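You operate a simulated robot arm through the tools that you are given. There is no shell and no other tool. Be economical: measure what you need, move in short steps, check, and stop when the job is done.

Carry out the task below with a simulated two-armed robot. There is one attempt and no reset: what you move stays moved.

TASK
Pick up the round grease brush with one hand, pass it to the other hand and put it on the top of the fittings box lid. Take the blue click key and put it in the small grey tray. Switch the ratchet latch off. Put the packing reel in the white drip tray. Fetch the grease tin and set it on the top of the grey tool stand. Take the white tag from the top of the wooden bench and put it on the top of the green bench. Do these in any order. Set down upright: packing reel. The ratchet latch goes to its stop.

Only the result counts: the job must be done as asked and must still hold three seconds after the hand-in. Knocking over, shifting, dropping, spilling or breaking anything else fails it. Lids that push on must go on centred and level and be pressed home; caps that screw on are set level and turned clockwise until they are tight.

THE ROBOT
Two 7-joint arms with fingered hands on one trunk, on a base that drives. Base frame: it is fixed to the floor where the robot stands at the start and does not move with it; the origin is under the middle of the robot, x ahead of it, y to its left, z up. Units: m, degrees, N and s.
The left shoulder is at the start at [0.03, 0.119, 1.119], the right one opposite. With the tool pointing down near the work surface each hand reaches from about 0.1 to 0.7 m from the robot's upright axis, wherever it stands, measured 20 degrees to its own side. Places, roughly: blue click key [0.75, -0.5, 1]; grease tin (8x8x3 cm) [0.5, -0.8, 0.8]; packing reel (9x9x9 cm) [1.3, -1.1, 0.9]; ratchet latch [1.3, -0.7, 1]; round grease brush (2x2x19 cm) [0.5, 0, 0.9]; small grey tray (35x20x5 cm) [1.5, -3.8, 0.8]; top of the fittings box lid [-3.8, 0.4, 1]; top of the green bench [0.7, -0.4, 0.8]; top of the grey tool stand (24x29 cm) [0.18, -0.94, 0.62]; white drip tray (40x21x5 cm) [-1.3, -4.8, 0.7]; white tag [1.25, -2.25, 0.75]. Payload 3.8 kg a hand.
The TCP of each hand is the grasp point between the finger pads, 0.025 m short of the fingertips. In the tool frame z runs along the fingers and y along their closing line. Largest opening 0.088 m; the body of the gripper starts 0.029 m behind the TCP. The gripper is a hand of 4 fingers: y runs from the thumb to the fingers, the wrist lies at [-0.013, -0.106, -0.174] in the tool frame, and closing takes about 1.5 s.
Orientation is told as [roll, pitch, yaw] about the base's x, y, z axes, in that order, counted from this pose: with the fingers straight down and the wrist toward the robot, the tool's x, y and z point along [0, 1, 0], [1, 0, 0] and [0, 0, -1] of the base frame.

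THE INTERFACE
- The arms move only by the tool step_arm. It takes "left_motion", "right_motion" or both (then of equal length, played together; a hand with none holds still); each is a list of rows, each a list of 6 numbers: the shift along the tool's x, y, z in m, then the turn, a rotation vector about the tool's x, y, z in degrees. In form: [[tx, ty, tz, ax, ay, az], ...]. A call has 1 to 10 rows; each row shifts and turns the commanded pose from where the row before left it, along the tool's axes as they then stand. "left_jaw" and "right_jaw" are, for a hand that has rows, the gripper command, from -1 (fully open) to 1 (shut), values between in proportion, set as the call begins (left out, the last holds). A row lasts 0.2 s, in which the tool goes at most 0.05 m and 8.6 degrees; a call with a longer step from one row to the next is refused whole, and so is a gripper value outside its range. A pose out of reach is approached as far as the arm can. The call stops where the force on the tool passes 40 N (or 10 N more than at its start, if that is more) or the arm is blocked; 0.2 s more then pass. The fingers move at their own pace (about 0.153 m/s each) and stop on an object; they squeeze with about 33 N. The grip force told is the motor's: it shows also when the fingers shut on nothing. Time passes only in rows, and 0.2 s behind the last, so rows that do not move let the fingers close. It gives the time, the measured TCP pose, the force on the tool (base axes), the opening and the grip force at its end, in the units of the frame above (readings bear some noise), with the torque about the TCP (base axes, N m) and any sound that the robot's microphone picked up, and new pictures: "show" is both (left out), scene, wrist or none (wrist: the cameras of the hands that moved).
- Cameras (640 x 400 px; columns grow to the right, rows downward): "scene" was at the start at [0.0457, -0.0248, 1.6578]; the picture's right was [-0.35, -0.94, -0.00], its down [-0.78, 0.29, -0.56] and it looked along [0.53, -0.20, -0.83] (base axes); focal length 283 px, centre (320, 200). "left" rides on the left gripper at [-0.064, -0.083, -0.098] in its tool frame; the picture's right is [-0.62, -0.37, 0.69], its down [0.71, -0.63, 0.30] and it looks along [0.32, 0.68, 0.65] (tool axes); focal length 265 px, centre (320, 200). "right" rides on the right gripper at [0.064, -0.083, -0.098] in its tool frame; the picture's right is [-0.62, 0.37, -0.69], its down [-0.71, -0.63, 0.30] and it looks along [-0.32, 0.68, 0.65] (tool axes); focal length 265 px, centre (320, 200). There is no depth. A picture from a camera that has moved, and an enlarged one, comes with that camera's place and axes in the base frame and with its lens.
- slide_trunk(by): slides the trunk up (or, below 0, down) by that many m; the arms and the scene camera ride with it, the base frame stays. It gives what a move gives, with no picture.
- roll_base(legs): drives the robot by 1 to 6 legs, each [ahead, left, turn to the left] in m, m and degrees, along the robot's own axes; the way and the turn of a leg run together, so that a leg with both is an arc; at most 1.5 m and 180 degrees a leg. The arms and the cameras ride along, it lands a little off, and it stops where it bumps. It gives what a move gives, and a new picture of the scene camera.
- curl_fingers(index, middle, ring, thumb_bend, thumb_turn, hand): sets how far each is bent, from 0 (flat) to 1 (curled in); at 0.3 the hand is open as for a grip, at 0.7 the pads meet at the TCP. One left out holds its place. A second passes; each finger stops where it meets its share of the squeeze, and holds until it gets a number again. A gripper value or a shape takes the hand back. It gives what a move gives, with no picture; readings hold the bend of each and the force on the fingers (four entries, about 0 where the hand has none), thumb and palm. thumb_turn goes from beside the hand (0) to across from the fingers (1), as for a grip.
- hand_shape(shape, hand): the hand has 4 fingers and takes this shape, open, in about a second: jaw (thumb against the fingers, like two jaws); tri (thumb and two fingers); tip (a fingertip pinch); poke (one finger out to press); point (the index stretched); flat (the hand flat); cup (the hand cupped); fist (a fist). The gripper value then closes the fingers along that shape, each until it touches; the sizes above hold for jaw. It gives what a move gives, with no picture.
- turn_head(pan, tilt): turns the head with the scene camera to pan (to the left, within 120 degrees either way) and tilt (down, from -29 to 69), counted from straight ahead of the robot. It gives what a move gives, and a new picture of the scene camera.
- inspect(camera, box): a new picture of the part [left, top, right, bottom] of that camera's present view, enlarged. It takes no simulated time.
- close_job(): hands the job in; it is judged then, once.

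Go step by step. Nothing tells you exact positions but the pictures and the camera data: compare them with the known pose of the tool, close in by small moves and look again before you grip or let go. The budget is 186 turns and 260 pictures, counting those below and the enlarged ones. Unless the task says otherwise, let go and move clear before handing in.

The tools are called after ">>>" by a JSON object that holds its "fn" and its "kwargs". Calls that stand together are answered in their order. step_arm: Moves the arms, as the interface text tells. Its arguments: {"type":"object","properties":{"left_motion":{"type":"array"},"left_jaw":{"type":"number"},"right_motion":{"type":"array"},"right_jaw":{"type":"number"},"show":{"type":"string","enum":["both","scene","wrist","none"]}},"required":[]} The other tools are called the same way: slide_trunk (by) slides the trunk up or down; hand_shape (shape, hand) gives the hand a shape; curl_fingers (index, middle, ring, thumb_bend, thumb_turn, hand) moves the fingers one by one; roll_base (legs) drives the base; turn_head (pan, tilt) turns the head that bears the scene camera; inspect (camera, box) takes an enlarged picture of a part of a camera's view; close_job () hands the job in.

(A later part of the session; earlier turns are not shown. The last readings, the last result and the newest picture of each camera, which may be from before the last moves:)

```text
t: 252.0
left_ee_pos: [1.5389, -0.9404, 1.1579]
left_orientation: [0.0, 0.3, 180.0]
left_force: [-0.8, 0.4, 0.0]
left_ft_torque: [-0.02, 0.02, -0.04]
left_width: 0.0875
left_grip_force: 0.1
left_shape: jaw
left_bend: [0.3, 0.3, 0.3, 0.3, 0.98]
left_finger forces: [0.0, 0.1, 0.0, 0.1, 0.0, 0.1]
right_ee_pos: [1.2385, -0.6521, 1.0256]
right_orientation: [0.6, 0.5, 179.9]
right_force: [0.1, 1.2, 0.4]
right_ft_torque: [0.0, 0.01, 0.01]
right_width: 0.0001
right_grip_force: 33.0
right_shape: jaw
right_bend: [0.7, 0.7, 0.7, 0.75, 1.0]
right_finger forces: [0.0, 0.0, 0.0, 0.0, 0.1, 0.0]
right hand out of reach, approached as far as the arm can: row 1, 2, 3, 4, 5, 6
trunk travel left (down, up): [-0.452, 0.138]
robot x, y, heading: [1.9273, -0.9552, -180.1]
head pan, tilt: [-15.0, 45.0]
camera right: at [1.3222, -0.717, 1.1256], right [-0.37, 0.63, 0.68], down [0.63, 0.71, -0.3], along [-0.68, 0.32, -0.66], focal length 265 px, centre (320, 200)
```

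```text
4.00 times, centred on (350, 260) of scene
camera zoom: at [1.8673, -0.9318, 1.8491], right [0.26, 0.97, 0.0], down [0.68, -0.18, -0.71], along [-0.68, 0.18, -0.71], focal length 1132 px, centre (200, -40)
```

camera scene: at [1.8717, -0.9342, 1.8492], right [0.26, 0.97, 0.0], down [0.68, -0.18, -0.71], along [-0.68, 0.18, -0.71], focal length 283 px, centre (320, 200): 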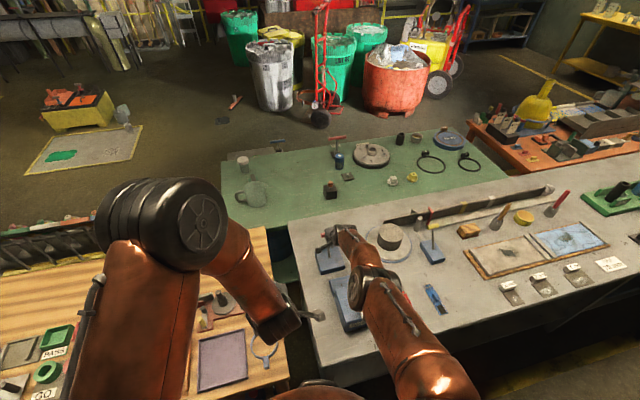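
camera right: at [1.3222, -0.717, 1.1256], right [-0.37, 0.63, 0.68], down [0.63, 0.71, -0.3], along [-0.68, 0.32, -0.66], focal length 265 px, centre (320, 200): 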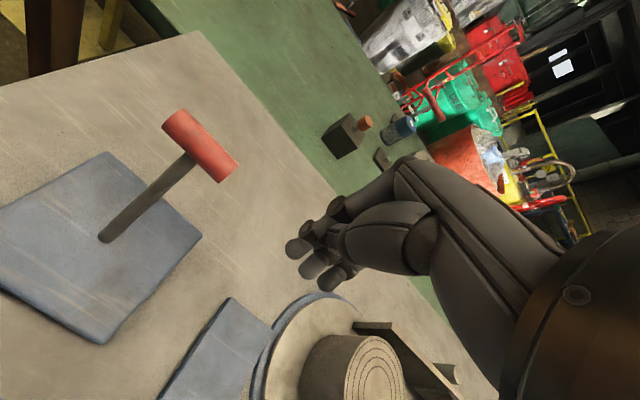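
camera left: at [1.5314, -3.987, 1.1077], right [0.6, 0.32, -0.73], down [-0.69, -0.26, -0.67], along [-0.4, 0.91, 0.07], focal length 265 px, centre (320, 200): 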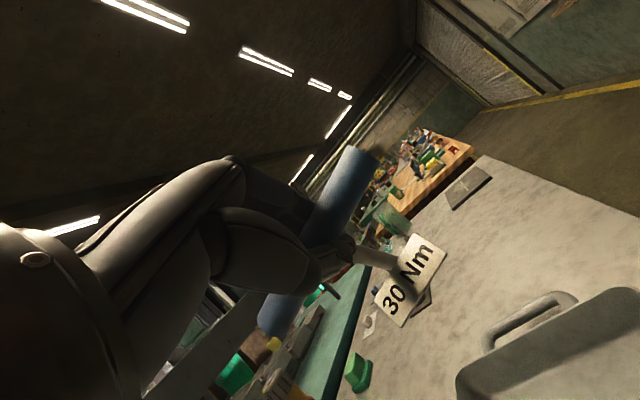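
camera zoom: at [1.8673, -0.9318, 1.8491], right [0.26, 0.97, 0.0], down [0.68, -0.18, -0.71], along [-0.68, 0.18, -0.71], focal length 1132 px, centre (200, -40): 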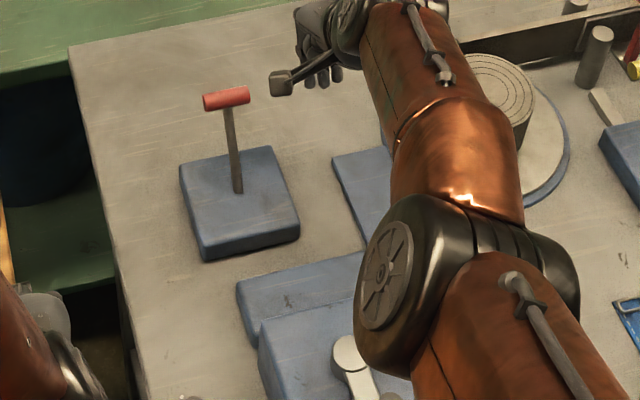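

The lever stays over at its stop. The arm was at its reach limit, so I pull it back further and up.

>>> {"fn": "step_arm", "kwargs": {"right_motion": [[0, -0.02, -0.04, 0, 0, 0], [0, -0.02, -0.04, 0, 0, 0], [0, -0.04, -0.02, 0, 0, 0], [0, -0.045, 0, 0, 0, 0]], "show": "scene"}}

```text
t: 253.0
left_ee_pos: [1.5379, -0.9415, 1.1589]
left_orientation: [0.1, 0.2, 180.0]
left_force: [0.2, -0.1, -0.4]
left_ft_torque: [0.02, 0.01, -0.01]
left_width: 0.088
left_grip_force: 0.0
left_shape: jaw
left_bend: [0.3, 0.3, 0.3, 0.3, 0.98]
left_finger forces: [0.0, 0.1, 0.0, 0.0, 0.1, 0.0]
right_ee_pos: [1.2259, -0.6237, 1.0804]
right_orientation: [0.4, 0.6, 179.9]
right_force: [-0.1, 0.0, 0.5]
right_ft_torque: [0.01, 0.02, 0.0]
right_width: 0.0001
right_grip_force: 33.4
right_shape: jaw
right_bend: [0.7, 0.7, 0.7, 0.75, 1.0]
right_finger forces: [0.1, 0.1, 0.0, 0.0, 0.1, 0.0]
right hand out of reach, approached as far as the arm can: row 1, 2, 3, 4
trunk travel left (down, up): [-0.452, 0.138]
robot x, y, heading: [1.9229, -0.9553, -180.0]
head pan, tilt: [-15.0, 45.0]
camera scene: at [1.8668, -0.9321, 1.849], right [0.26, 0.97, 0.0], down [0.68, -0.18, -0.71], along [-0.68, 0.18, -0.71], focal length 283 px, centre (320, 200)
```

scene: 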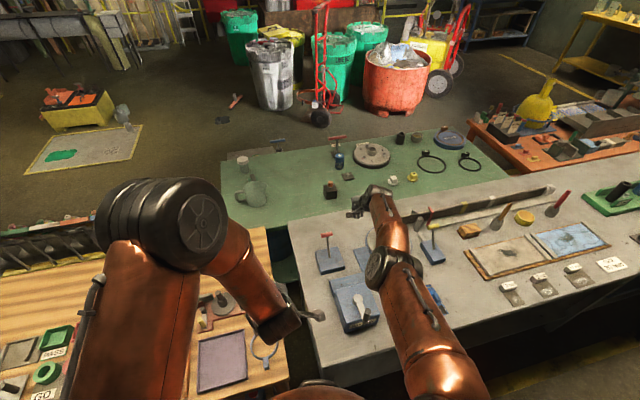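

>>> {"fn": "step_arm", "kwargs": {"right_motion": [[0, -0.04, 0, 0, 0, 0], [0, -0.04, 0, 0, 0, 0], [0, -0.04, 0, 0, 0, 0], [0, -0.04, 0, 0, 0, 0], [0, 0, 0, 0, 0, 0], [0, 0, 0, 0, 0, 0], [0, 0, 0, 0, 0, 0]], "show": "scene"}}

```text
t: 254.6
left_ee_pos: [1.5393, -0.9408, 1.16]
left_orientation: [0.1, 0.1, 179.9]
left_force: [0.0, 0.3, -0.1]
left_ft_torque: [-0.02, 0.0, 0.02]
left_width: 0.088
left_grip_force: 0.0
left_shape: jaw
left_bend: [0.3, 0.3, 0.3, 0.3, 0.98]
left_finger forces: [0.0, 0.1, 0.1, 0.1, 0.1, 0.0]
right_ee_pos: [1.3188, -0.607, 1.063]
right_orientation: [0.4, 0.5, 179.8]
right_force: [-0.4, -0.3, -0.2]
right_ft_torque: [0.02, 0.0, 0.01]
right_width: 0.0
right_grip_force: 33.2
right_shape: jaw
right_bend: [0.7, 0.7, 0.7, 0.75, 1.0]
right_finger forces: [0.0, 0.0, 0.0, 0.0, 0.0, 0.1]
right hand out of reach, approached as far as the arm can: row 1, 2, 3
trunk travel left (down, up): [-0.452, 0.138]
robot x, y, heading: [1.9286, -0.9533, 180.2]
head pan, tilt: [-15.0, 45.0]
camera scene: at [1.8679, -0.9319, 1.8491], right [0.26, 0.97, 0.0], down [0.68, -0.18, -0.71], along [-0.68, 0.18, -0.71], focal length 283 px, centre (320, 200)
```

scene: 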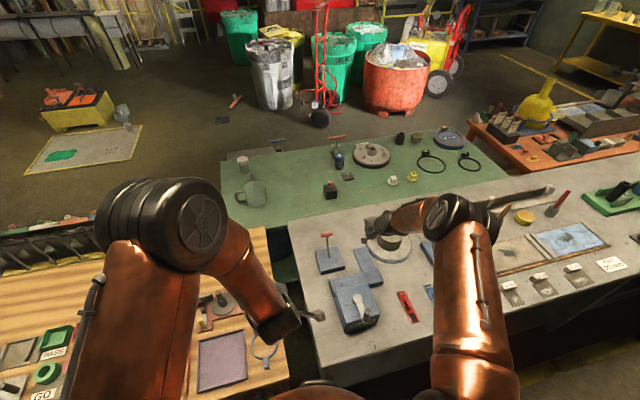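

It follows again. I lift and retract it to the robot's side.

>>> {"fn": "step_arm", "kwargs": {"right_motion": [[0, -0.01, -0.04, 0, 0, 0], [0, -0.02, -0.04, 0, 0, 0], [0, -0.03, -0.035, 0, 0, 0], [0, -0.045, 0, 0, 0, 0], [0, -0.045, 0, 0, 0, 0], [0, -0.045, 0, 0, 0, 0], [0, -0.04, 0, 0, 0, 0]], "right_jaw": -1, "show": "scene"}}

>>> {"fn": "inspect", "kwargs": {"camera": "scene", "box": [180, 210, 420, 360]}}

```text
t: 256.2
left_ee_pos: [1.5378, -0.9419, 1.1593]
left_orientation: [0.1, 0.1, -180.0]
left_force: [0.1, 0.4, -1.1]
left_ft_torque: [-0.02, -0.04, 0.02]
left_width: 0.0878
left_grip_force: 0.1
left_shape: jaw
left_bend: [0.3, 0.3, 0.3, 0.3, 0.98]
left_finger forces: [0.0, 0.1, 0.0, 0.1, 0.0, 0.1]
right_ee_pos: [1.5553, -0.608, 1.181]
right_orientation: [0.4, 0.5, 180.0]
right_force: [-0.2, -0.2, 0.3]
right_ft_torque: [0.02, 0.0, 0.03]
right_width: 0.0878
right_grip_force: 0.1
right_shape: jaw
right_bend: [0.3, 0.3, 0.3, 0.3, 0.98]
right_finger forces: [0.0, 0.0, 0.1, 0.0, 0.0, 0.1]
trunk travel left (down, up): [-0.452, 0.138]
robot x, y, heading: [1.9236, -0.9535, -179.9]
head pan, tilt: [-15.0, 45.0]
camera scene: at [1.8682, -0.9326, 1.8491], right [0.26, 0.97, 0.0], down [0.68, -0.18, -0.71], along [-0.68, 0.18, -0.71], focal length 283 px, centre (320, 200)
```

scene: 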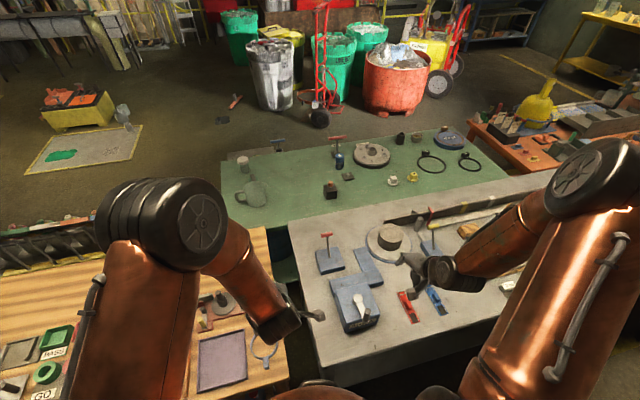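

```text
2.67 times, centred on (300, 285) of scene
camera zoom: at [1.8682, -0.9326, 1.8491], right [0.26, 0.97, 0.0], down [0.68, -0.18, -0.71], along [-0.68, 0.18, -0.71], focal length 754 px, centre (373, -27)
```

zoom: 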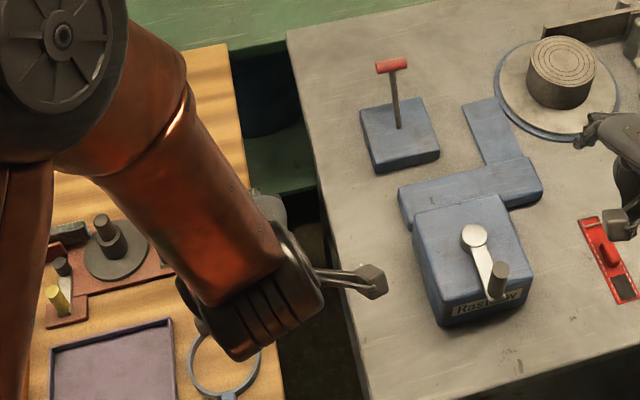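

The latch stays off. The reel (dark flange with a post) is at about [1.342, -1.152]. I lower the trunk slightly and bring the left hand above it.

>>> {"fn": "slide_trunk", "kwargs": {"by": -0.08}}

>>> {"fn": "step_arm", "kwargs": {"left_motion": [[0.03, 0.0283, 0, 0, 0, 0], [0.03, 0.0283, 0, 0, 0, 0], [0.03, 0.0283, 0, 0, 0, 0], [0.03, 0.0283, 0, 0, 0, 0], [0.03, 0.0283, 0, 0, 0, 0], [0.03, 0.0283, 0, 0, 0, 0], [0.029, 0.0283, 0, 0, 0, 0]]}}

>>> {"fn": "inspect", "kwargs": {"camera": "left", "box": [240, 150, 560, 350]}}

```text
t: 257.4
left_ee_pos: [1.5382, -0.9405, 1.0805]
left_orientation: [0.2, 0.2, 180.0]
left_force: [0.1, -0.2, 0.2]
left_ft_torque: [-0.01, 0.01, -0.06]
left_width: 0.0879
left_grip_force: 0.2
left_shape: jaw
left_bend: [0.3, 0.3, 0.3, 0.3, 0.98]
left_finger forces: [0.0, 0.0, 0.1, 0.0, 0.1, 0.1]
right_ee_pos: [1.5556, -0.6081, 1.1]
right_orientation: [0.4, 0.6, 179.8]
right_force: [0.1, -0.3, 0.5]
right_ft_torque: [0.01, -0.01, 0.01]
right_width: 0.0876
right_grip_force: 0.0
right_shape: jaw
right_bend: [0.3, 0.3, 0.3, 0.3, 0.98]
right_finger forces: [0.0, 0.1, 0.1, 0.1, 0.0, 0.0]
trunk travel left (down, up): [-0.372, 0.218]
robot x, y, heading: [1.9238, -0.9546, -179.8]
head pan, tilt: [-15.0, 45.0]
```

```text
t: 259.0
left_ee_pos: [1.3375, -1.1513, 1.0774]
left_orientation: [0.0, 0.3, 180.0]
left_force: [0.7, -0.8, -1.2]
left_ft_torque: [0.01, 0.03, 0.01]
left_width: 0.0878
left_grip_force: 0.0
left_shape: jaw
left_bend: [0.3, 0.3, 0.3, 0.3, 0.98]
left_finger forces: [0.1, 0.0, 0.0, 0.0, 0.0, 0.0]
right_ee_pos: [1.5539, -0.6083, 1.1004]
right_orientation: [0.3, 0.6, 179.8]
right_force: [0.3, 0.7, -0.1]
right_ft_torque: [0.01, -0.02, 0.0]
right_width: 0.0875
right_grip_force: 0.0
right_shape: jaw
right_bend: [0.3, 0.3, 0.3, 0.3, 0.98]
right_finger forces: [0.1, 0.0, 0.1, 0.1, 0.0, 0.1]
trunk travel left (down, up): [-0.372, 0.218]
robot x, y, heading: [1.9276, -0.959, -180.1]
head pan, tilt: [-15.0, 45.0]
camera scene: at [1.8659, -0.9345, 1.769], right [0.26, 0.97, 0.0], down [0.68, -0.18, -0.71], along [-0.68, 0.18, -0.71], focal length 283 px, centre (320, 200)
camera left: at [1.422, -1.0884, 1.1769], right [0.37, 0.62, -0.69], down [0.63, -0.71, -0.3], along [-0.68, -0.32, -0.66], focal length 265 px, centre (320, 200)
```

scene: 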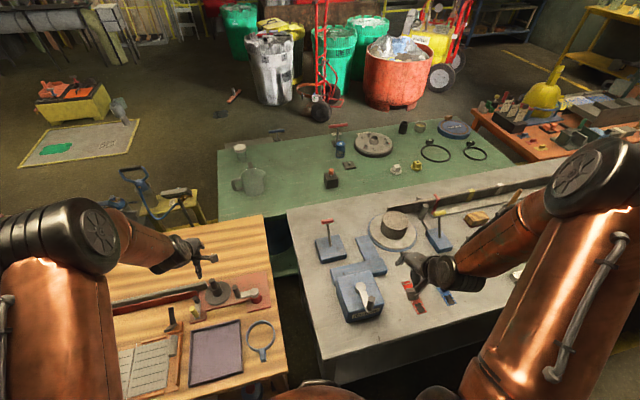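
left: 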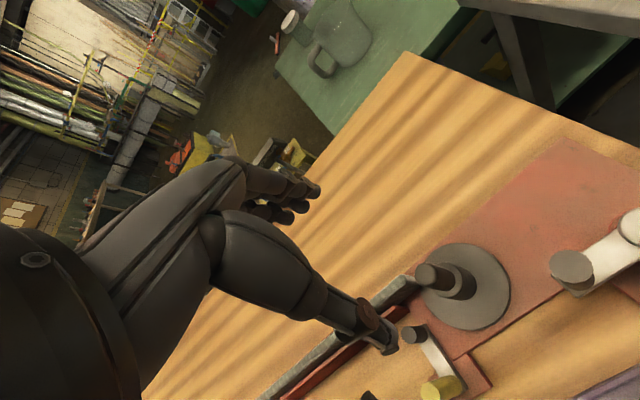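

```text
2.00 times, centred on (400, 250) of left
camera zoom: at [1.422, -1.0884, 1.1769], right [0.37, 0.62, -0.69], down [0.63, -0.71, -0.3], along [-0.68, -0.32, -0.66], focal length 531 px, centre (160, 100)
```

zoom: 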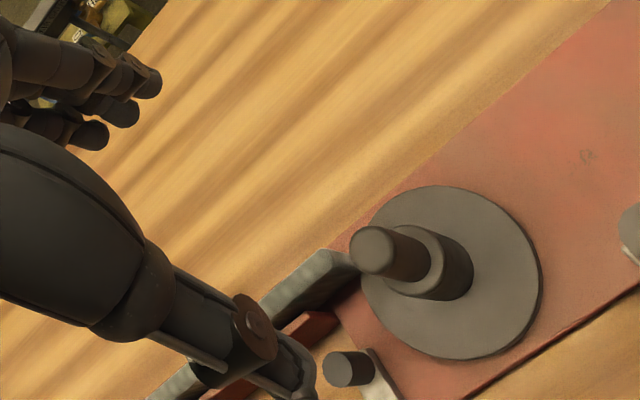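

The reel's post top is at [1.342, -1.150, 0.947] above a hub at z≈0.904. I descend over the post to z 0.932 and close.

>>> {"fn": "step_arm", "kwargs": {"left_motion": [[-0.002, -0.005, 0, 0, 0, 0], [0, 0, 0.04, 0, 0, 0], [0, 0, 0.04, 0, 0, 0], [0, 0, 0.035, 0, 0, 0], [0, 0, 0.03, 0, 0, 0]], "show": "wrist"}}

```text
t: 260.2
left_ee_pos: [1.3447, -1.1465, 0.9335]
left_orientation: [0.1, 0.3, 180.0]
left_force: [0.1, 0.7, 0.4]
left_ft_torque: [0.01, 0.03, 0.03]
left_width: 0.0879
left_grip_force: 0.1
left_shape: jaw
left_bend: [0.3, 0.3, 0.3, 0.3, 0.98]
left_finger forces: [0.0, 0.0, 0.0, 0.0, 0.0, 0.1]
right_ee_pos: [1.5533, -0.6076, 1.0991]
right_orientation: [0.5, 0.6, 179.9]
right_force: [1.1, 0.0, -0.8]
right_ft_torque: [0.02, 0.0, -0.02]
right_width: 0.0877
right_grip_force: 0.0
right_shape: jaw
right_bend: [0.3, 0.3, 0.3, 0.3, 0.98]
right_finger forces: [0.0, 0.1, 0.0, 0.0, 0.1, 0.0]
trunk travel left (down, up): [-0.372, 0.218]
robot x, y, heading: [1.9273, -0.9551, -180.1]
head pan, tilt: [-15.0, 45.0]
camera left: at [1.4285, -1.0835, 1.0308], right [0.37, 0.62, -0.69], down [0.63, -0.71, -0.3], along [-0.68, -0.33, -0.66], focal length 265 px, centre (320, 200)
```

left: 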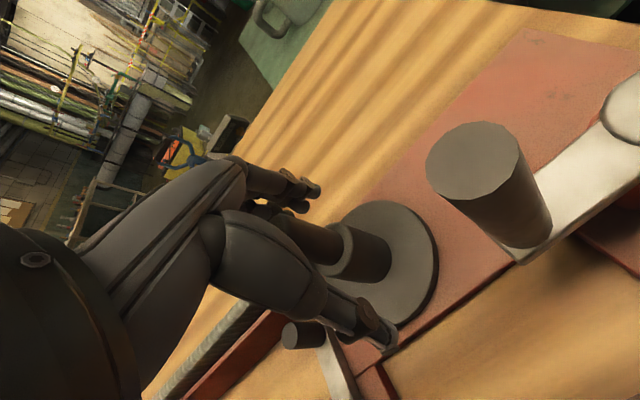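

The post is between thumb and fingers. I close and try a small lift.

>>> {"fn": "step_arm", "kwargs": {"left_motion": [[0, 0, 0, 0, 0, 0], [0, 0, 0, 0, 0, 0], [0, 0, 0, 0, 0, 0], [0, 0, 0, 0, 0, 0], [0, 0, 0, 0, 0, 0], [0, 0, 0, 0, 0, 0], [0, 0, 0, 0, 0, 0]], "left_jaw": 1, "show": "none"}}

>>> {"fn": "step_arm", "kwargs": {"left_motion": [[0, 0, -0.015, 0, 0, 0], [0, 0, -0.015, 0, 0, 0]], "show": "wrist"}}

```text
t: 261.8
left_ee_pos: [1.3452, -1.1471, 0.9323]
left_orientation: [0.2, 0.2, 180.1]
left_force: [0.1, 0.1, 0.4]
left_ft_torque: [-0.02, 0.0, -0.01]
left_width: 0.0251
left_grip_force: 33.5
left_shape: jaw
left_bend: [0.74, 0.54, 0.6, 0.75, 1.0]
left_finger forces: [18.3, 10.4, 0.0, 0.0, 28.5, 0.0]
right_ee_pos: [1.5548, -0.6085, 1.1003]
right_orientation: [0.3, 0.5, 179.9]
right_force: [0.4, -0.2, -0.4]
right_ft_torque: [0.01, -0.01, 0.03]
right_width: 0.0874
right_grip_force: 0.1
right_shape: jaw
right_bend: [0.3, 0.3, 0.3, 0.3, 0.98]
right_finger forces: [0.1, 0.0, 0.0, 0.0, 0.0, 0.0]
trunk travel left (down, up): [-0.372, 0.218]
robot x, y, heading: [1.9276, -0.954, -179.8]
head pan, tilt: [-15.0, 45.0]
```

```text
t: 262.4
left_ee_pos: [1.3457, -1.1476, 0.9636]
left_orientation: [0.1, 0.2, 180.0]
left_force: [0.1, -0.3, -1.4]
left_ft_torque: [-0.03, 0.03, -0.03]
left_width: 0.0251
left_grip_force: 32.6
left_shape: jaw
left_bend: [0.74, 0.54, 0.6, 0.75, 1.0]
left_finger forces: [18.4, 10.3, 0.0, 0.0, 28.4, 0.0]
right_ee_pos: [1.5543, -0.6068, 1.0991]
right_orientation: [0.4, 0.5, 179.9]
right_force: [-0.1, -0.4, -0.4]
right_ft_torque: [0.0, 0.03, -0.02]
right_width: 0.0877
right_grip_force: 0.0
right_shape: jaw
right_bend: [0.3, 0.3, 0.3, 0.3, 0.98]
right_finger forces: [0.0, 0.1, 0.1, 0.0, 0.1, 0.1]
trunk travel left (down, up): [-0.372, 0.218]
robot x, y, heading: [1.9265, -0.9547, -180.0]
head pan, tilt: [-15.0, 45.0]
camera left: at [1.4292, -1.0843, 1.0624], right [0.37, 0.62, -0.69], down [0.63, -0.72, -0.3], along [-0.68, -0.32, -0.66], focal length 265 px, centre (320, 200)
```

left: 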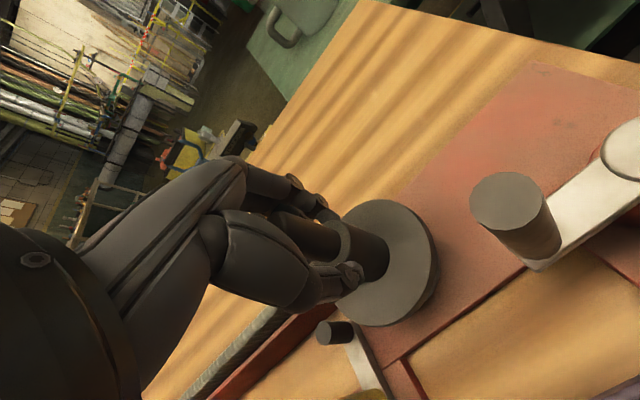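

The reel comes free. I lift it to z≈1.2 and draw it back, then drive along to the white tag.

>>> {"fn": "step_arm", "kwargs": {"left_motion": [[0, 0, -0.045, 0, 0, 0], [0, 0, -0.045, 0, 0, 0], [0, 0, -0.045, 0, 0, 0], [0, 0, -0.045, 0, 0, 0], [0, 0, -0.04, 0, 0, 0], [-0.01, -0.045, 0, 0, 0, 0], [-0.01, -0.045, 0, 0, 0, 0], [-0.02, -0.045, 0, 0, 0, 0], [-0.02, -0.045, 0, 0, 0, 0]], "show": "none"}}

>>> {"fn": "roll_base", "kwargs": {"legs": [[-0.2, 0, 0], [0, 1.1, 0]]}}

>>> {"fn": "turn_head", "kwargs": {"pan": 0, "tilt": 50}}

```text
t: 264.4
left_ee_pos: [1.5266, -1.0912, 1.1845]
left_orientation: [0.1, 0.1, -180.0]
left_force: [1.2, 0.3, -0.7]
left_ft_torque: [-0.01, 0.0, -0.01]
left_width: 0.0248
left_grip_force: 32.8
left_shape: jaw
left_bend: [0.74, 0.54, 0.6, 0.75, 1.0]
left_finger forces: [18.4, 10.6, 0.0, 0.1, 28.5, 0.0]
right_ee_pos: [1.5546, -0.6062, 1.0994]
right_orientation: [0.4, 0.5, 179.8]
right_force: [-0.3, 0.0, -0.3]
right_ft_torque: [-0.02, 0.03, 0.0]
right_width: 0.0877
right_grip_force: 0.1
right_shape: jaw
right_bend: [0.3, 0.3, 0.3, 0.3, 0.98]
right_finger forces: [0.1, 0.0, 0.0, 0.1, 0.0, 0.0]
trunk travel left (down, up): [-0.372, 0.218]
robot x, y, heading: [1.9302, -0.953, -180.2]
head pan, tilt: [-15.0, 45.0]
```

```text
t: 271.2
left_ee_pos: [1.7322, -2.2023, 1.1854]
left_orientation: [0.1, 0.3, -179.8]
left_force: [0.6, -0.8, -1.4]
left_ft_torque: [0.0, 0.03, -0.02]
left_width: 0.0249
left_grip_force: 32.8
left_shape: jaw
left_bend: [0.74, 0.54, 0.6, 0.75, 1.0]
left_finger forces: [18.4, 10.8, 0.0, 0.0, 28.5, 0.1]
right_ee_pos: [1.7591, -1.7187, 1.1001]
right_orientation: [0.4, 0.6, -179.7]
right_force: [1.1, 1.0, -0.4]
right_ft_torque: [0.02, 0.04, 0.0]
right_width: 0.0876
right_grip_force: 0.0
right_shape: jaw
right_bend: [0.3, 0.3, 0.3, 0.3, 0.98]
right_finger forces: [0.0, 0.0, 0.1, 0.1, 0.0, 0.0]
trunk travel left (down, up): [-0.372, 0.218]
robot x, y, heading: [2.1293, -2.0629, -179.6]
head pan, tilt: [-15.0, 45.0]
camera scene: at [2.0732, -2.0418, 1.769], right [0.25, 0.97, 0.0], down [0.68, -0.18, -0.71], along [-0.68, 0.18, -0.71], focal length 283 px, centre (320, 200)
```

scene: 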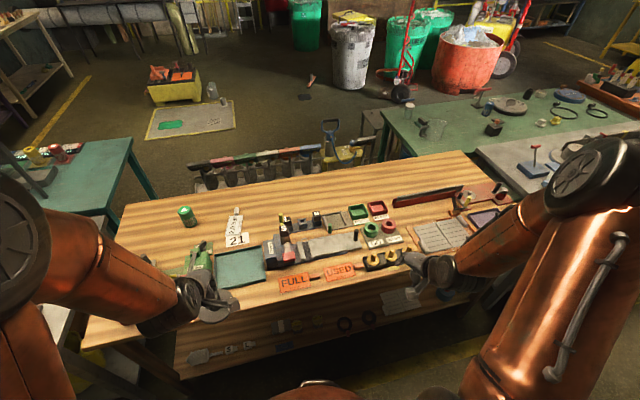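

```text
t: 272.0
left_ee_pos: [1.7324, -2.2022, 1.1846]
left_orientation: [0.1, 0.2, -179.6]
left_force: [-0.5, 0.0, -1.9]
left_ft_torque: [0.0, 0.01, -0.01]
left_width: 0.025
left_grip_force: 33.1
left_shape: jaw
left_bend: [0.74, 0.54, 0.6, 0.75, 1.0]
left_finger forces: [18.3, 10.8, 0.0, 0.0, 28.5, 0.0]
right_ee_pos: [1.7588, -1.7192, 1.1005]
right_orientation: [0.3, 0.5, -179.7]
right_force: [-0.2, 0.6, -0.1]
right_ft_torque: [0.0, -0.02, 0.01]
right_width: 0.0877
right_grip_force: 0.1
right_shape: jaw
right_bend: [0.3, 0.3, 0.3, 0.3, 0.98]
right_finger forces: [0.0, 0.1, 0.0, 0.0, 0.0, 0.0]
trunk travel left (down, up): [-0.372, 0.218]
robot x, y, heading: [2.1339, -2.0647, -179.6]
head pan, tilt: [0.0, 50.0]
camera scene: at [2.0749, -2.0627, 1.7621], right [-0.01, 1.0, 0.0], down [0.77, 0.01, -0.64], along [-0.64, 0.0, -0.77], focal length 283 px, centre (320, 200)
```

scene: 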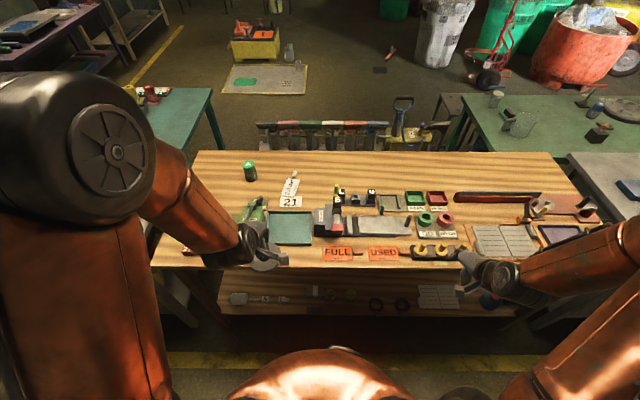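

>>> {"fn": "inspect", "kwargs": {"camera": "scene", "box": [230, 150, 350, 250]}}

```text
4.00 times, centred on (290, 200) of scene
camera zoom: at [2.0749, -2.0627, 1.7621], right [-0.01, 1.0, 0.0], down [0.77, 0.01, -0.64], along [-0.64, 0.0, -0.77], focal length 1132 px, centre (440, 200)
```

zoom: 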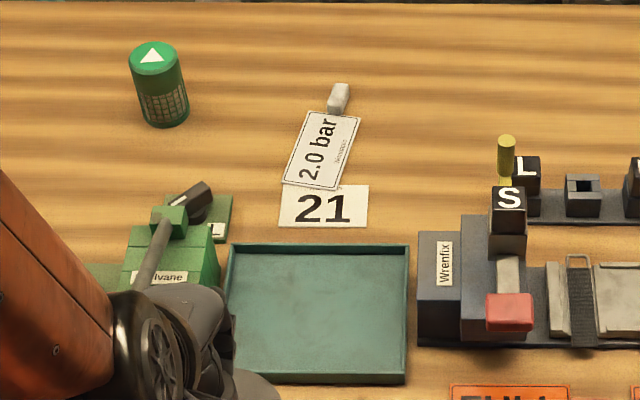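

The white tag is the "2.0 bar" card with a small grip block, at about [1.19…1.26, -2.18]. I move up to the bench so that it lies straight ahead of the right arm.

>>> {"fn": "roll_base", "kwargs": {"legs": [[0, 0.24, -0.4], [0.26, 0, 0]]}}

>>> {"fn": "step_arm", "kwargs": {"right_motion": [[0.04, 0.02, 0, -5, 0, 0], [0.04, 0.02, 0, -5, 0, 0], [0.04, 0.02, 0, -5, 0, 0], [0.04, 0.02, 0, -5, 0, 0], [0.04, 0.025, 0, -5, 0, 0]]}}

```text
t: 275.2
left_ee_pos: [1.4769, -2.4371, 1.1847]
left_orientation: [0.1, 0.2, 179.6]
left_force: [-0.3, 0.5, -1.2]
left_ft_torque: [0.0, 0.0, -0.02]
left_width: 0.025
left_grip_force: 33.6
left_shape: jaw
left_bend: [0.74, 0.54, 0.6, 0.75, 1.0]
left_finger forces: [18.4, 10.8, 0.1, 0.0, 28.5, 0.1]
right_ee_pos: [1.5094, -1.9523, 1.0994]
right_orientation: [0.4, 0.5, 179.5]
right_force: [0.3, 0.2, 0.2]
right_ft_torque: [0.02, 0.0, 0.01]
right_width: 0.0877
right_grip_force: 0.1
right_shape: jaw
right_bend: [0.3, 0.3, 0.3, 0.3, 0.98]
right_finger forces: [0.0, 0.0, 0.0, 0.0, 0.0, 0.0]
trunk travel left (down, up): [-0.372, 0.218]
robot x, y, heading: [1.8797, -2.3049, 179.7]
head pan, tilt: [0.0, 50.0]
camera scene: at [1.821, -2.3009, 1.7621], right [0.01, 1.0, 0.0], down [0.77, 0.0, -0.64], along [-0.64, 0.0, -0.77], focal length 283 px, centre (320, 200)
```

scene: 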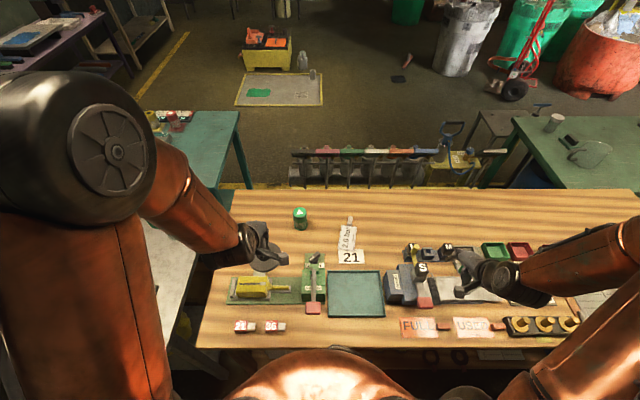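

```text
t: 276.4
left_ee_pos: [1.4756, -2.4372, 1.1849]
left_orientation: [0.0, 0.2, 179.8]
left_force: [0.1, -0.1, -1.6]
left_ft_torque: [0.02, -0.01, -0.01]
left_width: 0.0252
left_grip_force: 33.2
left_shape: jaw
left_bend: [0.74, 0.54, 0.6, 0.75, 1.0]
left_finger forces: [18.3, 10.9, 0.1, 0.0, 28.5, 0.1]
right_ee_pos: [1.4055, -2.1538, 1.1184]
right_orientation: [0.3, -24.4, 179.4]
right_force: [0.1, 0.2, -0.2]
right_ft_torque: [0.03, -0.01, -0.02]
right_width: 0.0879
right_grip_force: 0.1
right_shape: jaw
right_bend: [0.3, 0.3, 0.3, 0.3, 0.98]
right_finger forces: [0.0, 0.1, 0.0, 0.0, 0.0, 0.0]
trunk travel left (down, up): [-0.372, 0.218]
robot x, y, heading: [1.8825, -2.3042, 179.9]
head pan, tilt: [0.0, 50.0]
camera scene: at [1.82, -2.3029, 1.7621], right [0.01, 1.0, 0.0], down [0.77, 0.0, -0.64], along [-0.64, 0.0, -0.77], focal length 283 px, centre (320, 200)
camera right: at [1.5217, -2.218, 1.1746], right [-0.04, 0.62, 0.78], down [0.45, 0.71, -0.54], along [-0.89, 0.33, -0.31], focal length 265 px, centre (320, 200)
```

scene: 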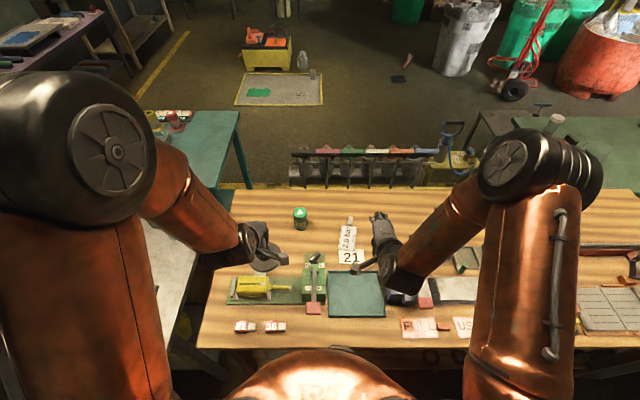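
right: 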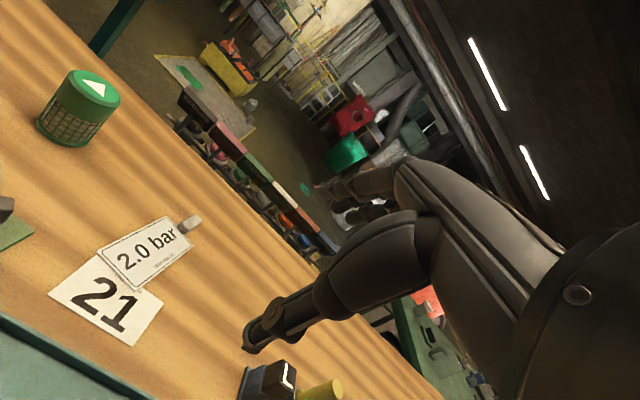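

>>> {"fn": "inspect", "kwargs": {"camera": "right", "box": [40, 190, 240, 360]}}

>>> {"fn": "inspect", "kwargs": {"camera": "scene", "box": [310, 195, 410, 285]}}

```text
2.35 times, centred on (140, 275) of right
camera zoom: at [1.5217, -2.218, 1.1746], right [-0.04, 0.62, 0.78], down [0.45, 0.71, -0.54], along [-0.89, 0.33, -0.31], focal length 624 px, centre (744, 24)
```

zoom: 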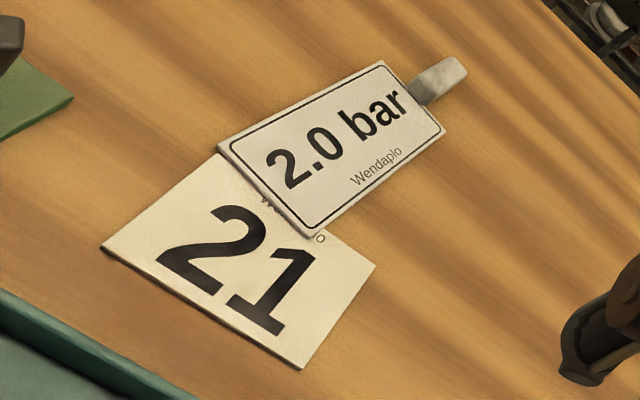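

```text
4.44 times, centred on (360, 240) of scene
camera zoom: at [1.82, -2.3029, 1.7621], right [0.01, 1.0, 0.0], down [0.77, 0.0, -0.64], along [-0.64, 0.0, -0.77], focal length 1257 px, centre (142, 22)
```

zoom: 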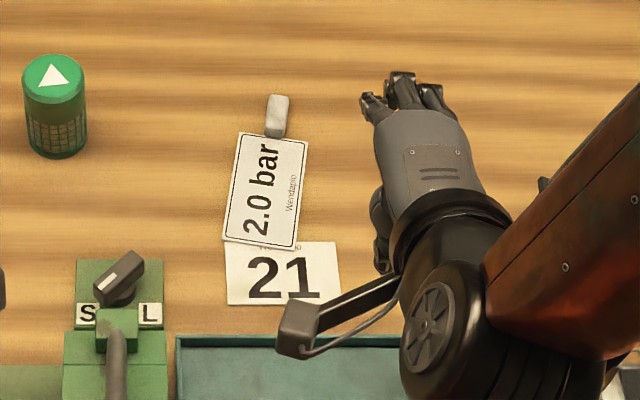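

The tag's peg is at about [1.19, -2.183, 0.88], lying along x with the card on its near side. I'll grip the peg lengthwise from above: first un-pitch the hand, lift the reel higher, roll ahead 4 cm and lower the trunk for reach.

>>> {"fn": "step_arm", "kwargs": {"right_motion": [[0, 0, -0.01, 5, 0, 0], [0, 0, -0.01, 5, 0, 0], [0, 0, -0.01, 5, 0, 0], [0, 0, -0.01, 5, 0, 0], [0, 0, -0.01, 4.4, 0, 0]], "left_motion": [[0, -0.012, -0.025, 0, 0, 0], [0, -0.012, -0.025, 0, 0, 0], [0, -0.012, -0.025, 0, 0, 0], [0, -0.012, -0.025, 0, 0, 0], [0, -0.012, -0.02, 0, 0, 0]], "show": "none"}}

>>> {"fn": "roll_base", "kwargs": {"legs": [[0.04, 0, 0]]}}

>>> {"fn": "slide_trunk", "kwargs": {"by": -0.1}}

```text
t: 277.6
left_ee_pos: [1.5298, -2.4346, 1.3076]
left_orientation: [0.0, 0.4, 179.7]
left_force: [0.5, 0.6, -1.6]
left_ft_torque: [0.03, 0.0, 0.01]
left_width: 0.0248
left_grip_force: 33.4
left_shape: jaw
left_bend: [0.74, 0.54, 0.6, 0.75, 1.0]
left_finger forces: [18.3, 11.1, 0.1, 0.0, 28.5, 0.0]
left hand out of reach, approached as far as the arm can: row 3, 5
right_ee_pos: [1.4179, -2.1521, 1.1682]
right_orientation: [0.5, 0.0, 179.6]
right_force: [0.6, 0.2, 0.3]
right_ft_torque: [0.03, 0.0, 0.02]
right_width: 0.0877
right_grip_force: 0.1
right_shape: jaw
right_bend: [0.3, 0.3, 0.3, 0.3, 0.98]
right_finger forces: [0.0, 0.1, 0.1, 0.0, 0.0, 0.0]
trunk travel left (down, up): [-0.372, 0.218]
robot x, y, heading: [1.8798, -2.2997, 179.8]
head pan, tilt: [0.0, 50.0]
```

```text
t: 278.7
left_ee_pos: [1.4901, -2.4353, 1.3057]
left_orientation: [0.1, 0.4, 179.8]
left_force: [-0.5, -0.2, -1.5]
left_ft_torque: [0.01, -0.03, -0.01]
left_width: 0.0248
left_grip_force: 32.2
left_shape: jaw
left_bend: [0.74, 0.54, 0.6, 0.75, 1.0]
left_finger forces: [18.4, 11.1, 0.0, 0.0, 28.6, 0.0]
right_ee_pos: [1.3785, -2.1508, 1.1659]
right_orientation: [0.3, 0.1, 179.6]
right_force: [0.1, 0.1, -0.4]
right_ft_torque: [0.01, -0.02, 0.03]
right_width: 0.0876
right_grip_force: 0.1
right_shape: jaw
right_bend: [0.3, 0.3, 0.3, 0.3, 0.98]
right_finger forces: [0.0, 0.0, 0.1, 0.1, 0.1, 0.0]
trunk travel left (down, up): [-0.372, 0.218]
robot x, y, heading: [1.843, -2.3004, 180.0]
head pan, tilt: [0.0, 50.0]
stopped in leg 1: the robot was blocked; the commanded pose is now the measured one
camera scene: at [1.7805, -2.3008, 1.7619], right [0.01, 1.0, 0.0], down [0.77, 0.0, -0.64], along [-0.64, 0.0, -0.77], focal length 283 px, centre (320, 200)
```

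scene: 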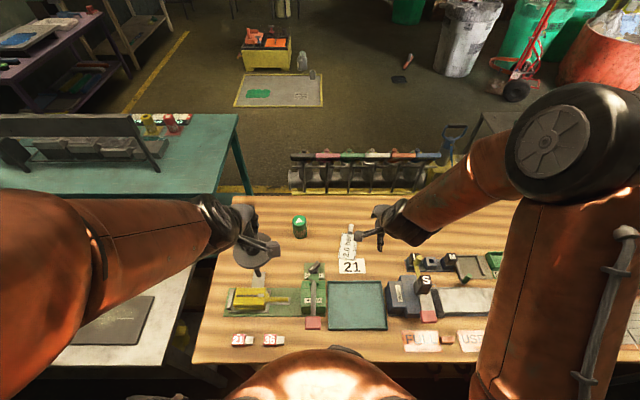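

```text
t: 280.0
left_ee_pos: [1.493, -2.4341, 1.2077]
left_orientation: [0.1, 0.3, 179.7]
left_force: [-0.7, 0.1, -0.9]
left_ft_torque: [-0.01, 0.0, -0.01]
left_width: 0.0252
left_grip_force: 33.1
left_shape: jaw
left_bend: [0.74, 0.54, 0.6, 0.75, 1.0]
left_finger forces: [18.4, 11.1, 0.0, 0.2, 28.5, 0.1]
right_ee_pos: [1.3825, -2.1508, 1.0681]
right_orientation: [0.4, -0.2, 179.6]
right_force: [0.3, -0.5, 0.0]
right_ft_torque: [-0.01, -0.03, 0.01]
right_width: 0.0878
right_grip_force: 0.0
right_shape: jaw
right_bend: [0.3, 0.3, 0.3, 0.3, 0.98]
right_finger forces: [0.1, 0.0, 0.0, 0.0, 0.1, 0.1]
trunk travel left (down, up): [-0.272, 0.318]
robot x, y, heading: [1.8468, -2.3003, 179.7]
head pan, tilt: [0.0, 50.0]
```

The base touched the bench edge and stopped; good enough. I reach the right hand out above the peg.

>>> {"fn": "step_arm", "kwargs": {"right_motion": [[0.0065, 0.0385, 0.01, 0, 0, 0], [0.0065, 0.0385, 0.01, 0, 0, 0], [0.0065, 0.0385, 0.01, 0, 0, 0], [0.0065, 0.0385, 0.01, 0, 0, 0], [0.0065, 0.0385, 0.01, 0, 0, 0]], "show": "wrist"}}

>>> {"fn": "inspect", "kwargs": {"camera": "right", "box": [100, 160, 340, 360]}}

```text
t: 281.2
left_ee_pos: [1.4927, -2.4346, 1.2077]
left_orientation: [-0.1, 0.4, 179.7]
left_force: [0.3, 0.1, -1.4]
left_ft_torque: [0.01, -0.01, -0.01]
left_width: 0.0249
left_grip_force: 32.8
left_shape: jaw
left_bend: [0.74, 0.54, 0.6, 0.75, 1.0]
left_finger forces: [18.3, 11.1, 0.0, 0.0, 28.5, 0.0]
right_ee_pos: [1.1893, -2.1823, 1.0174]
right_orientation: [0.4, 0.0, 179.6]
right_force: [-0.4, -0.5, -0.8]
right_ft_torque: [-0.01, -0.03, 0.0]
right_width: 0.0877
right_grip_force: 0.1
right_shape: jaw
right_bend: [0.3, 0.3, 0.3, 0.3, 0.98]
right_finger forces: [0.1, 0.0, 0.0, 0.1, 0.1, 0.1]
trunk travel left (down, up): [-0.272, 0.318]
robot x, y, heading: [1.8464, -2.2997, 179.6]
head pan, tilt: [0.0, 50.0]
camera right: at [1.2731, -2.2466, 1.1165], right [-0.36, 0.63, 0.69], down [0.63, 0.71, -0.31], along [-0.68, 0.32, -0.66], focal length 265 px, centre (320, 200)
```

right: 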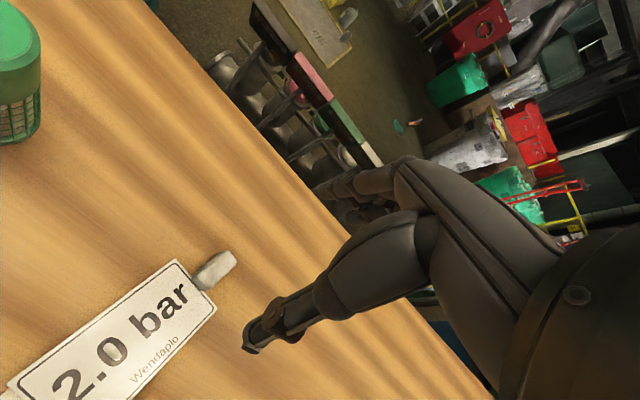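

```text
2.00 times, centred on (220, 260) of right
camera zoom: at [1.2731, -2.2466, 1.1165], right [-0.36, 0.63, 0.69], down [0.63, 0.71, -0.31], along [-0.68, 0.32, -0.66], focal length 531 px, centre (520, 80)
```

zoom: 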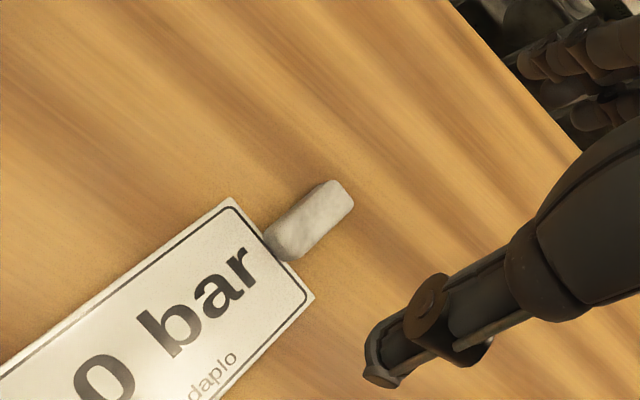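

The peg spans x 1.166–1.202 at y≈-2.185, turned ~17°. I align the hand's yaw with it, narrow the opening, and descend.

>>> {"fn": "step_arm", "kwargs": {"right_motion": [[0.002, 0.005, 0, 0, 0, 8.5], [0, 0, 0, 0, 0, 8.5], [0, 0, 0.04, 0, 0, 0], [0, 0, 0.04, 0, 0, 0], [0, 0, 0.03, 0, 0, 0]], "right_jaw": -0.4, "show": "wrist"}}

>>> {"fn": "inspect", "kwargs": {"camera": "right", "box": [160, 160, 400, 360]}}

```text
t: 282.4
left_ee_pos: [1.4926, -2.4358, 1.2075]
left_orientation: [0.1, 0.4, 179.8]
left_force: [0.5, 0.7, -2.2]
left_ft_torque: [0.0, 0.01, 0.02]
left_width: 0.025
left_grip_force: 32.8
left_shape: jaw
left_bend: [0.74, 0.54, 0.6, 0.75, 1.0]
left_finger forces: [18.2, 11.1, 0.1, 0.0, 28.4, 0.1]
right_ee_pos: [1.185, -2.1851, 0.9075]
right_orientation: [0.3, 0.0, 162.7]
right_force: [-0.1, 0.4, 0.2]
right_ft_torque: [0.0, -0.01, 0.03]
right_width: 0.0616
right_grip_force: 0.1
right_shape: jaw
right_bend: [0.28, 0.37, 0.34, 0.58, 0.99]
right_finger forces: [0.0, 0.0, 0.0, 0.1, 0.0, 0.0]
trunk travel left (down, up): [-0.272, 0.318]
robot x, y, heading: [1.8467, -2.3014, 179.5]
head pan, tilt: [0.0, 50.0]
camera right: at [1.2456, -2.2713, 1.0074], right [-0.17, 0.71, 0.69], down [0.81, 0.49, -0.31], along [-0.56, 0.51, -0.66], focal length 265 px, centre (320, 200)
```

right: 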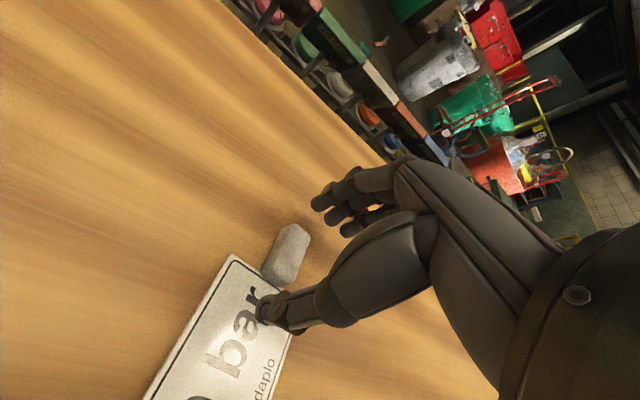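

```text
2.00 times, centred on (280, 260) of right
camera zoom: at [1.2456, -2.2713, 1.0074], right [-0.17, 0.71, 0.69], down [0.81, 0.49, -0.31], along [-0.56, 0.51, -0.66], focal length 531 px, centre (400, 80)
```

zoom: 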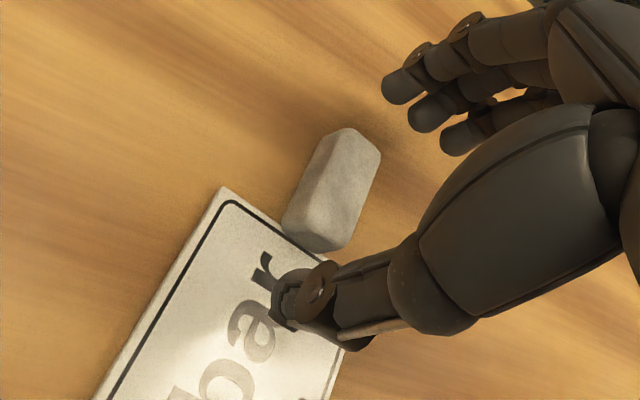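

Aligned. I descend the last 2 cm and close on the peg.

>>> {"fn": "step_arm", "kwargs": {"right_motion": [[0, 0, 0.01, 0, 0, 0], [0, 0, 0.01, 0, 0, 0]], "show": "none"}}

>>> {"fn": "step_arm", "kwargs": {"right_motion": [[0, 0, 0, 0, 0, 0], [0, 0, 0, 0, 0, 0], [0, 0, 0, 0, 0, 0], [0, 0, 0, 0, 0, 0], [0, 0, 0, 0, 0, 0], [0, 0, 0, 0, 0, 0]], "right_jaw": 1, "show": "wrist"}}

```text
t: 283.0
left_ee_pos: [1.4947, -2.4347, 1.2077]
left_orientation: [0.1, 0.3, 179.6]
left_force: [1.1, -0.6, -1.6]
left_ft_torque: [0.03, 0.04, 0.0]
left_width: 0.025
left_grip_force: 33.1
left_shape: jaw
left_bend: [0.74, 0.54, 0.6, 0.75, 1.0]
left_finger forces: [18.4, 11.2, 0.0, 0.0, 28.5, 0.0]
right_ee_pos: [1.1869, -2.1866, 0.8895]
right_orientation: [0.3, 0.0, 162.6]
right_force: [-0.1, 1.1, 2.9]
right_ft_torque: [-0.04, -0.06, 0.01]
right_width: 0.062
right_grip_force: 0.1
right_shape: jaw
right_bend: [0.28, 0.37, 0.34, 0.58, 0.99]
right_finger forces: [0.1, 0.1, 0.1, 0.1, 2.5, 0.0]
trunk travel left (down, up): [-0.272, 0.318]
robot x, y, heading: [1.8463, -2.3031, 179.9]
head pan, tilt: [0.0, 50.0]
```

```text
t: 284.4
left_ee_pos: [1.4939, -2.435, 1.2068]
left_orientation: [0.1, 0.3, 179.7]
left_force: [-0.5, 0.9, -2.0]
left_ft_torque: [0.03, -0.01, -0.02]
left_width: 0.025
left_grip_force: 33.0
left_shape: jaw
left_bend: [0.74, 0.54, 0.6, 0.75, 1.0]
left_finger forces: [18.3, 11.1, 0.0, 0.0, 28.5, 0.1]
right_ee_pos: [1.1852, -2.1867, 0.8893]
right_orientation: [0.4, 0.1, 162.6]
right_force: [-3.2, 0.4, 6.6]
right_ft_torque: [-0.01, 0.05, 0.01]
right_width: 0.0342
right_grip_force: 32.7
right_shape: jaw
right_bend: [0.74, 0.51, 0.59, 0.73, 1.0]
right_finger forces: [19.7, 11.7, 0.1, 0.0, 31.2, 0.0]
trunk travel left (down, up): [-0.272, 0.318]
robot x, y, heading: [1.8458, -2.3029, 179.7]
head pan, tilt: [0.0, 50.0]
camera right: at [1.2468, -2.2724, 0.9885], right [-0.17, 0.71, 0.69], down [0.81, 0.49, -0.31], along [-0.56, 0.51, -0.66], focal length 265 px, centre (320, 200)
```

right: 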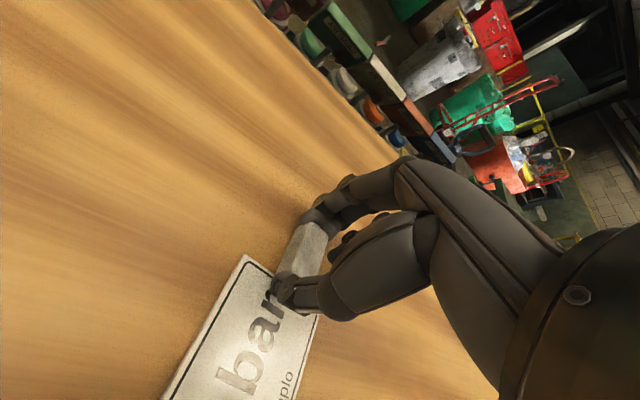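

Gripped with 0.034 m between the pads. I lift slowly and look.

>>> {"fn": "step_arm", "kwargs": {"right_motion": [[0, 0, -0.015, 0, 0, 0], [0, 0, -0.02, 0, 0, 0], [0, 0, -0.025, 0, 0, 0]], "show": "wrist"}}

>>> {"fn": "inspect", "kwargs": {"camera": "scene", "box": [300, 195, 440, 295]}}

```text
t: 285.2
left_ee_pos: [1.4937, -2.4347, 1.2071]
left_orientation: [0.0, 0.3, 179.7]
left_force: [0.1, -0.1, -1.6]
left_ft_torque: [0.0, 0.01, -0.03]
left_width: 0.0247
left_grip_force: 32.7
left_shape: jaw
left_bend: [0.74, 0.54, 0.6, 0.75, 1.0]
left_finger forces: [18.3, 11.0, 0.0, 0.0, 28.4, 0.0]
right_ee_pos: [1.1848, -2.1854, 0.947]
right_orientation: [0.3, 0.1, 162.6]
right_force: [-0.4, -1.0, -0.1]
right_ft_torque: [0.04, 0.01, -0.02]
right_width: 0.0342
right_grip_force: 33.3
right_shape: jaw
right_bend: [0.74, 0.51, 0.59, 0.73, 1.0]
right_finger forces: [18.5, 10.7, 0.1, 0.0, 29.5, 0.0]
trunk travel left (down, up): [-0.272, 0.318]
robot x, y, heading: [1.8436, -2.3007, 179.7]
head pan, tilt: [0.0, 50.0]
camera right: at [1.2466, -2.2719, 1.0468], right [-0.17, 0.71, 0.69], down [0.81, 0.49, -0.31], along [-0.56, 0.51, -0.66], focal length 265 px, centre (320, 200)
```

right: 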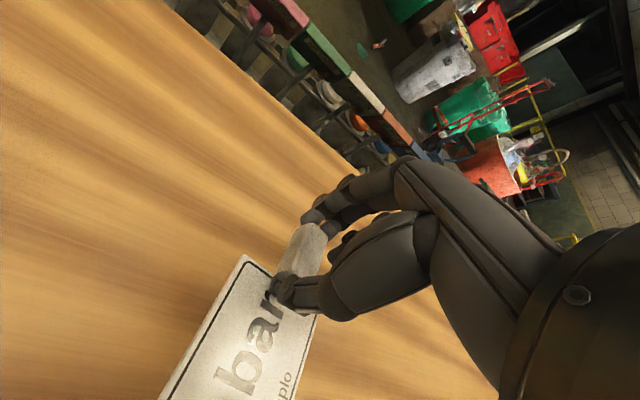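

```text
4.00 times, centred on (370, 245) of scene
camera zoom: at [1.7867, -2.3011, 1.6621], right [0.01, 1.0, 0.0], down [0.77, 0.0, -0.64], along [-0.64, 0.0, -0.77], focal length 1132 px, centre (120, 20)
```

zoom: 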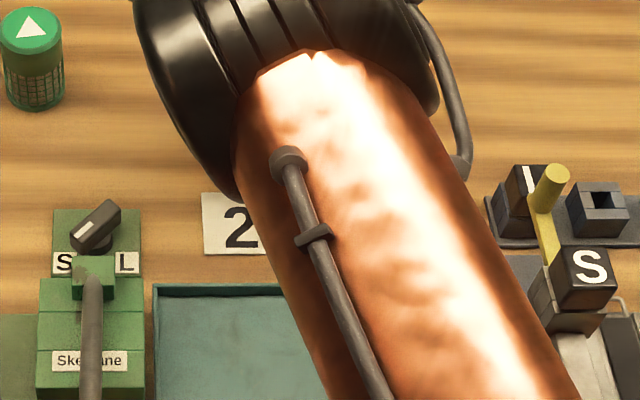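

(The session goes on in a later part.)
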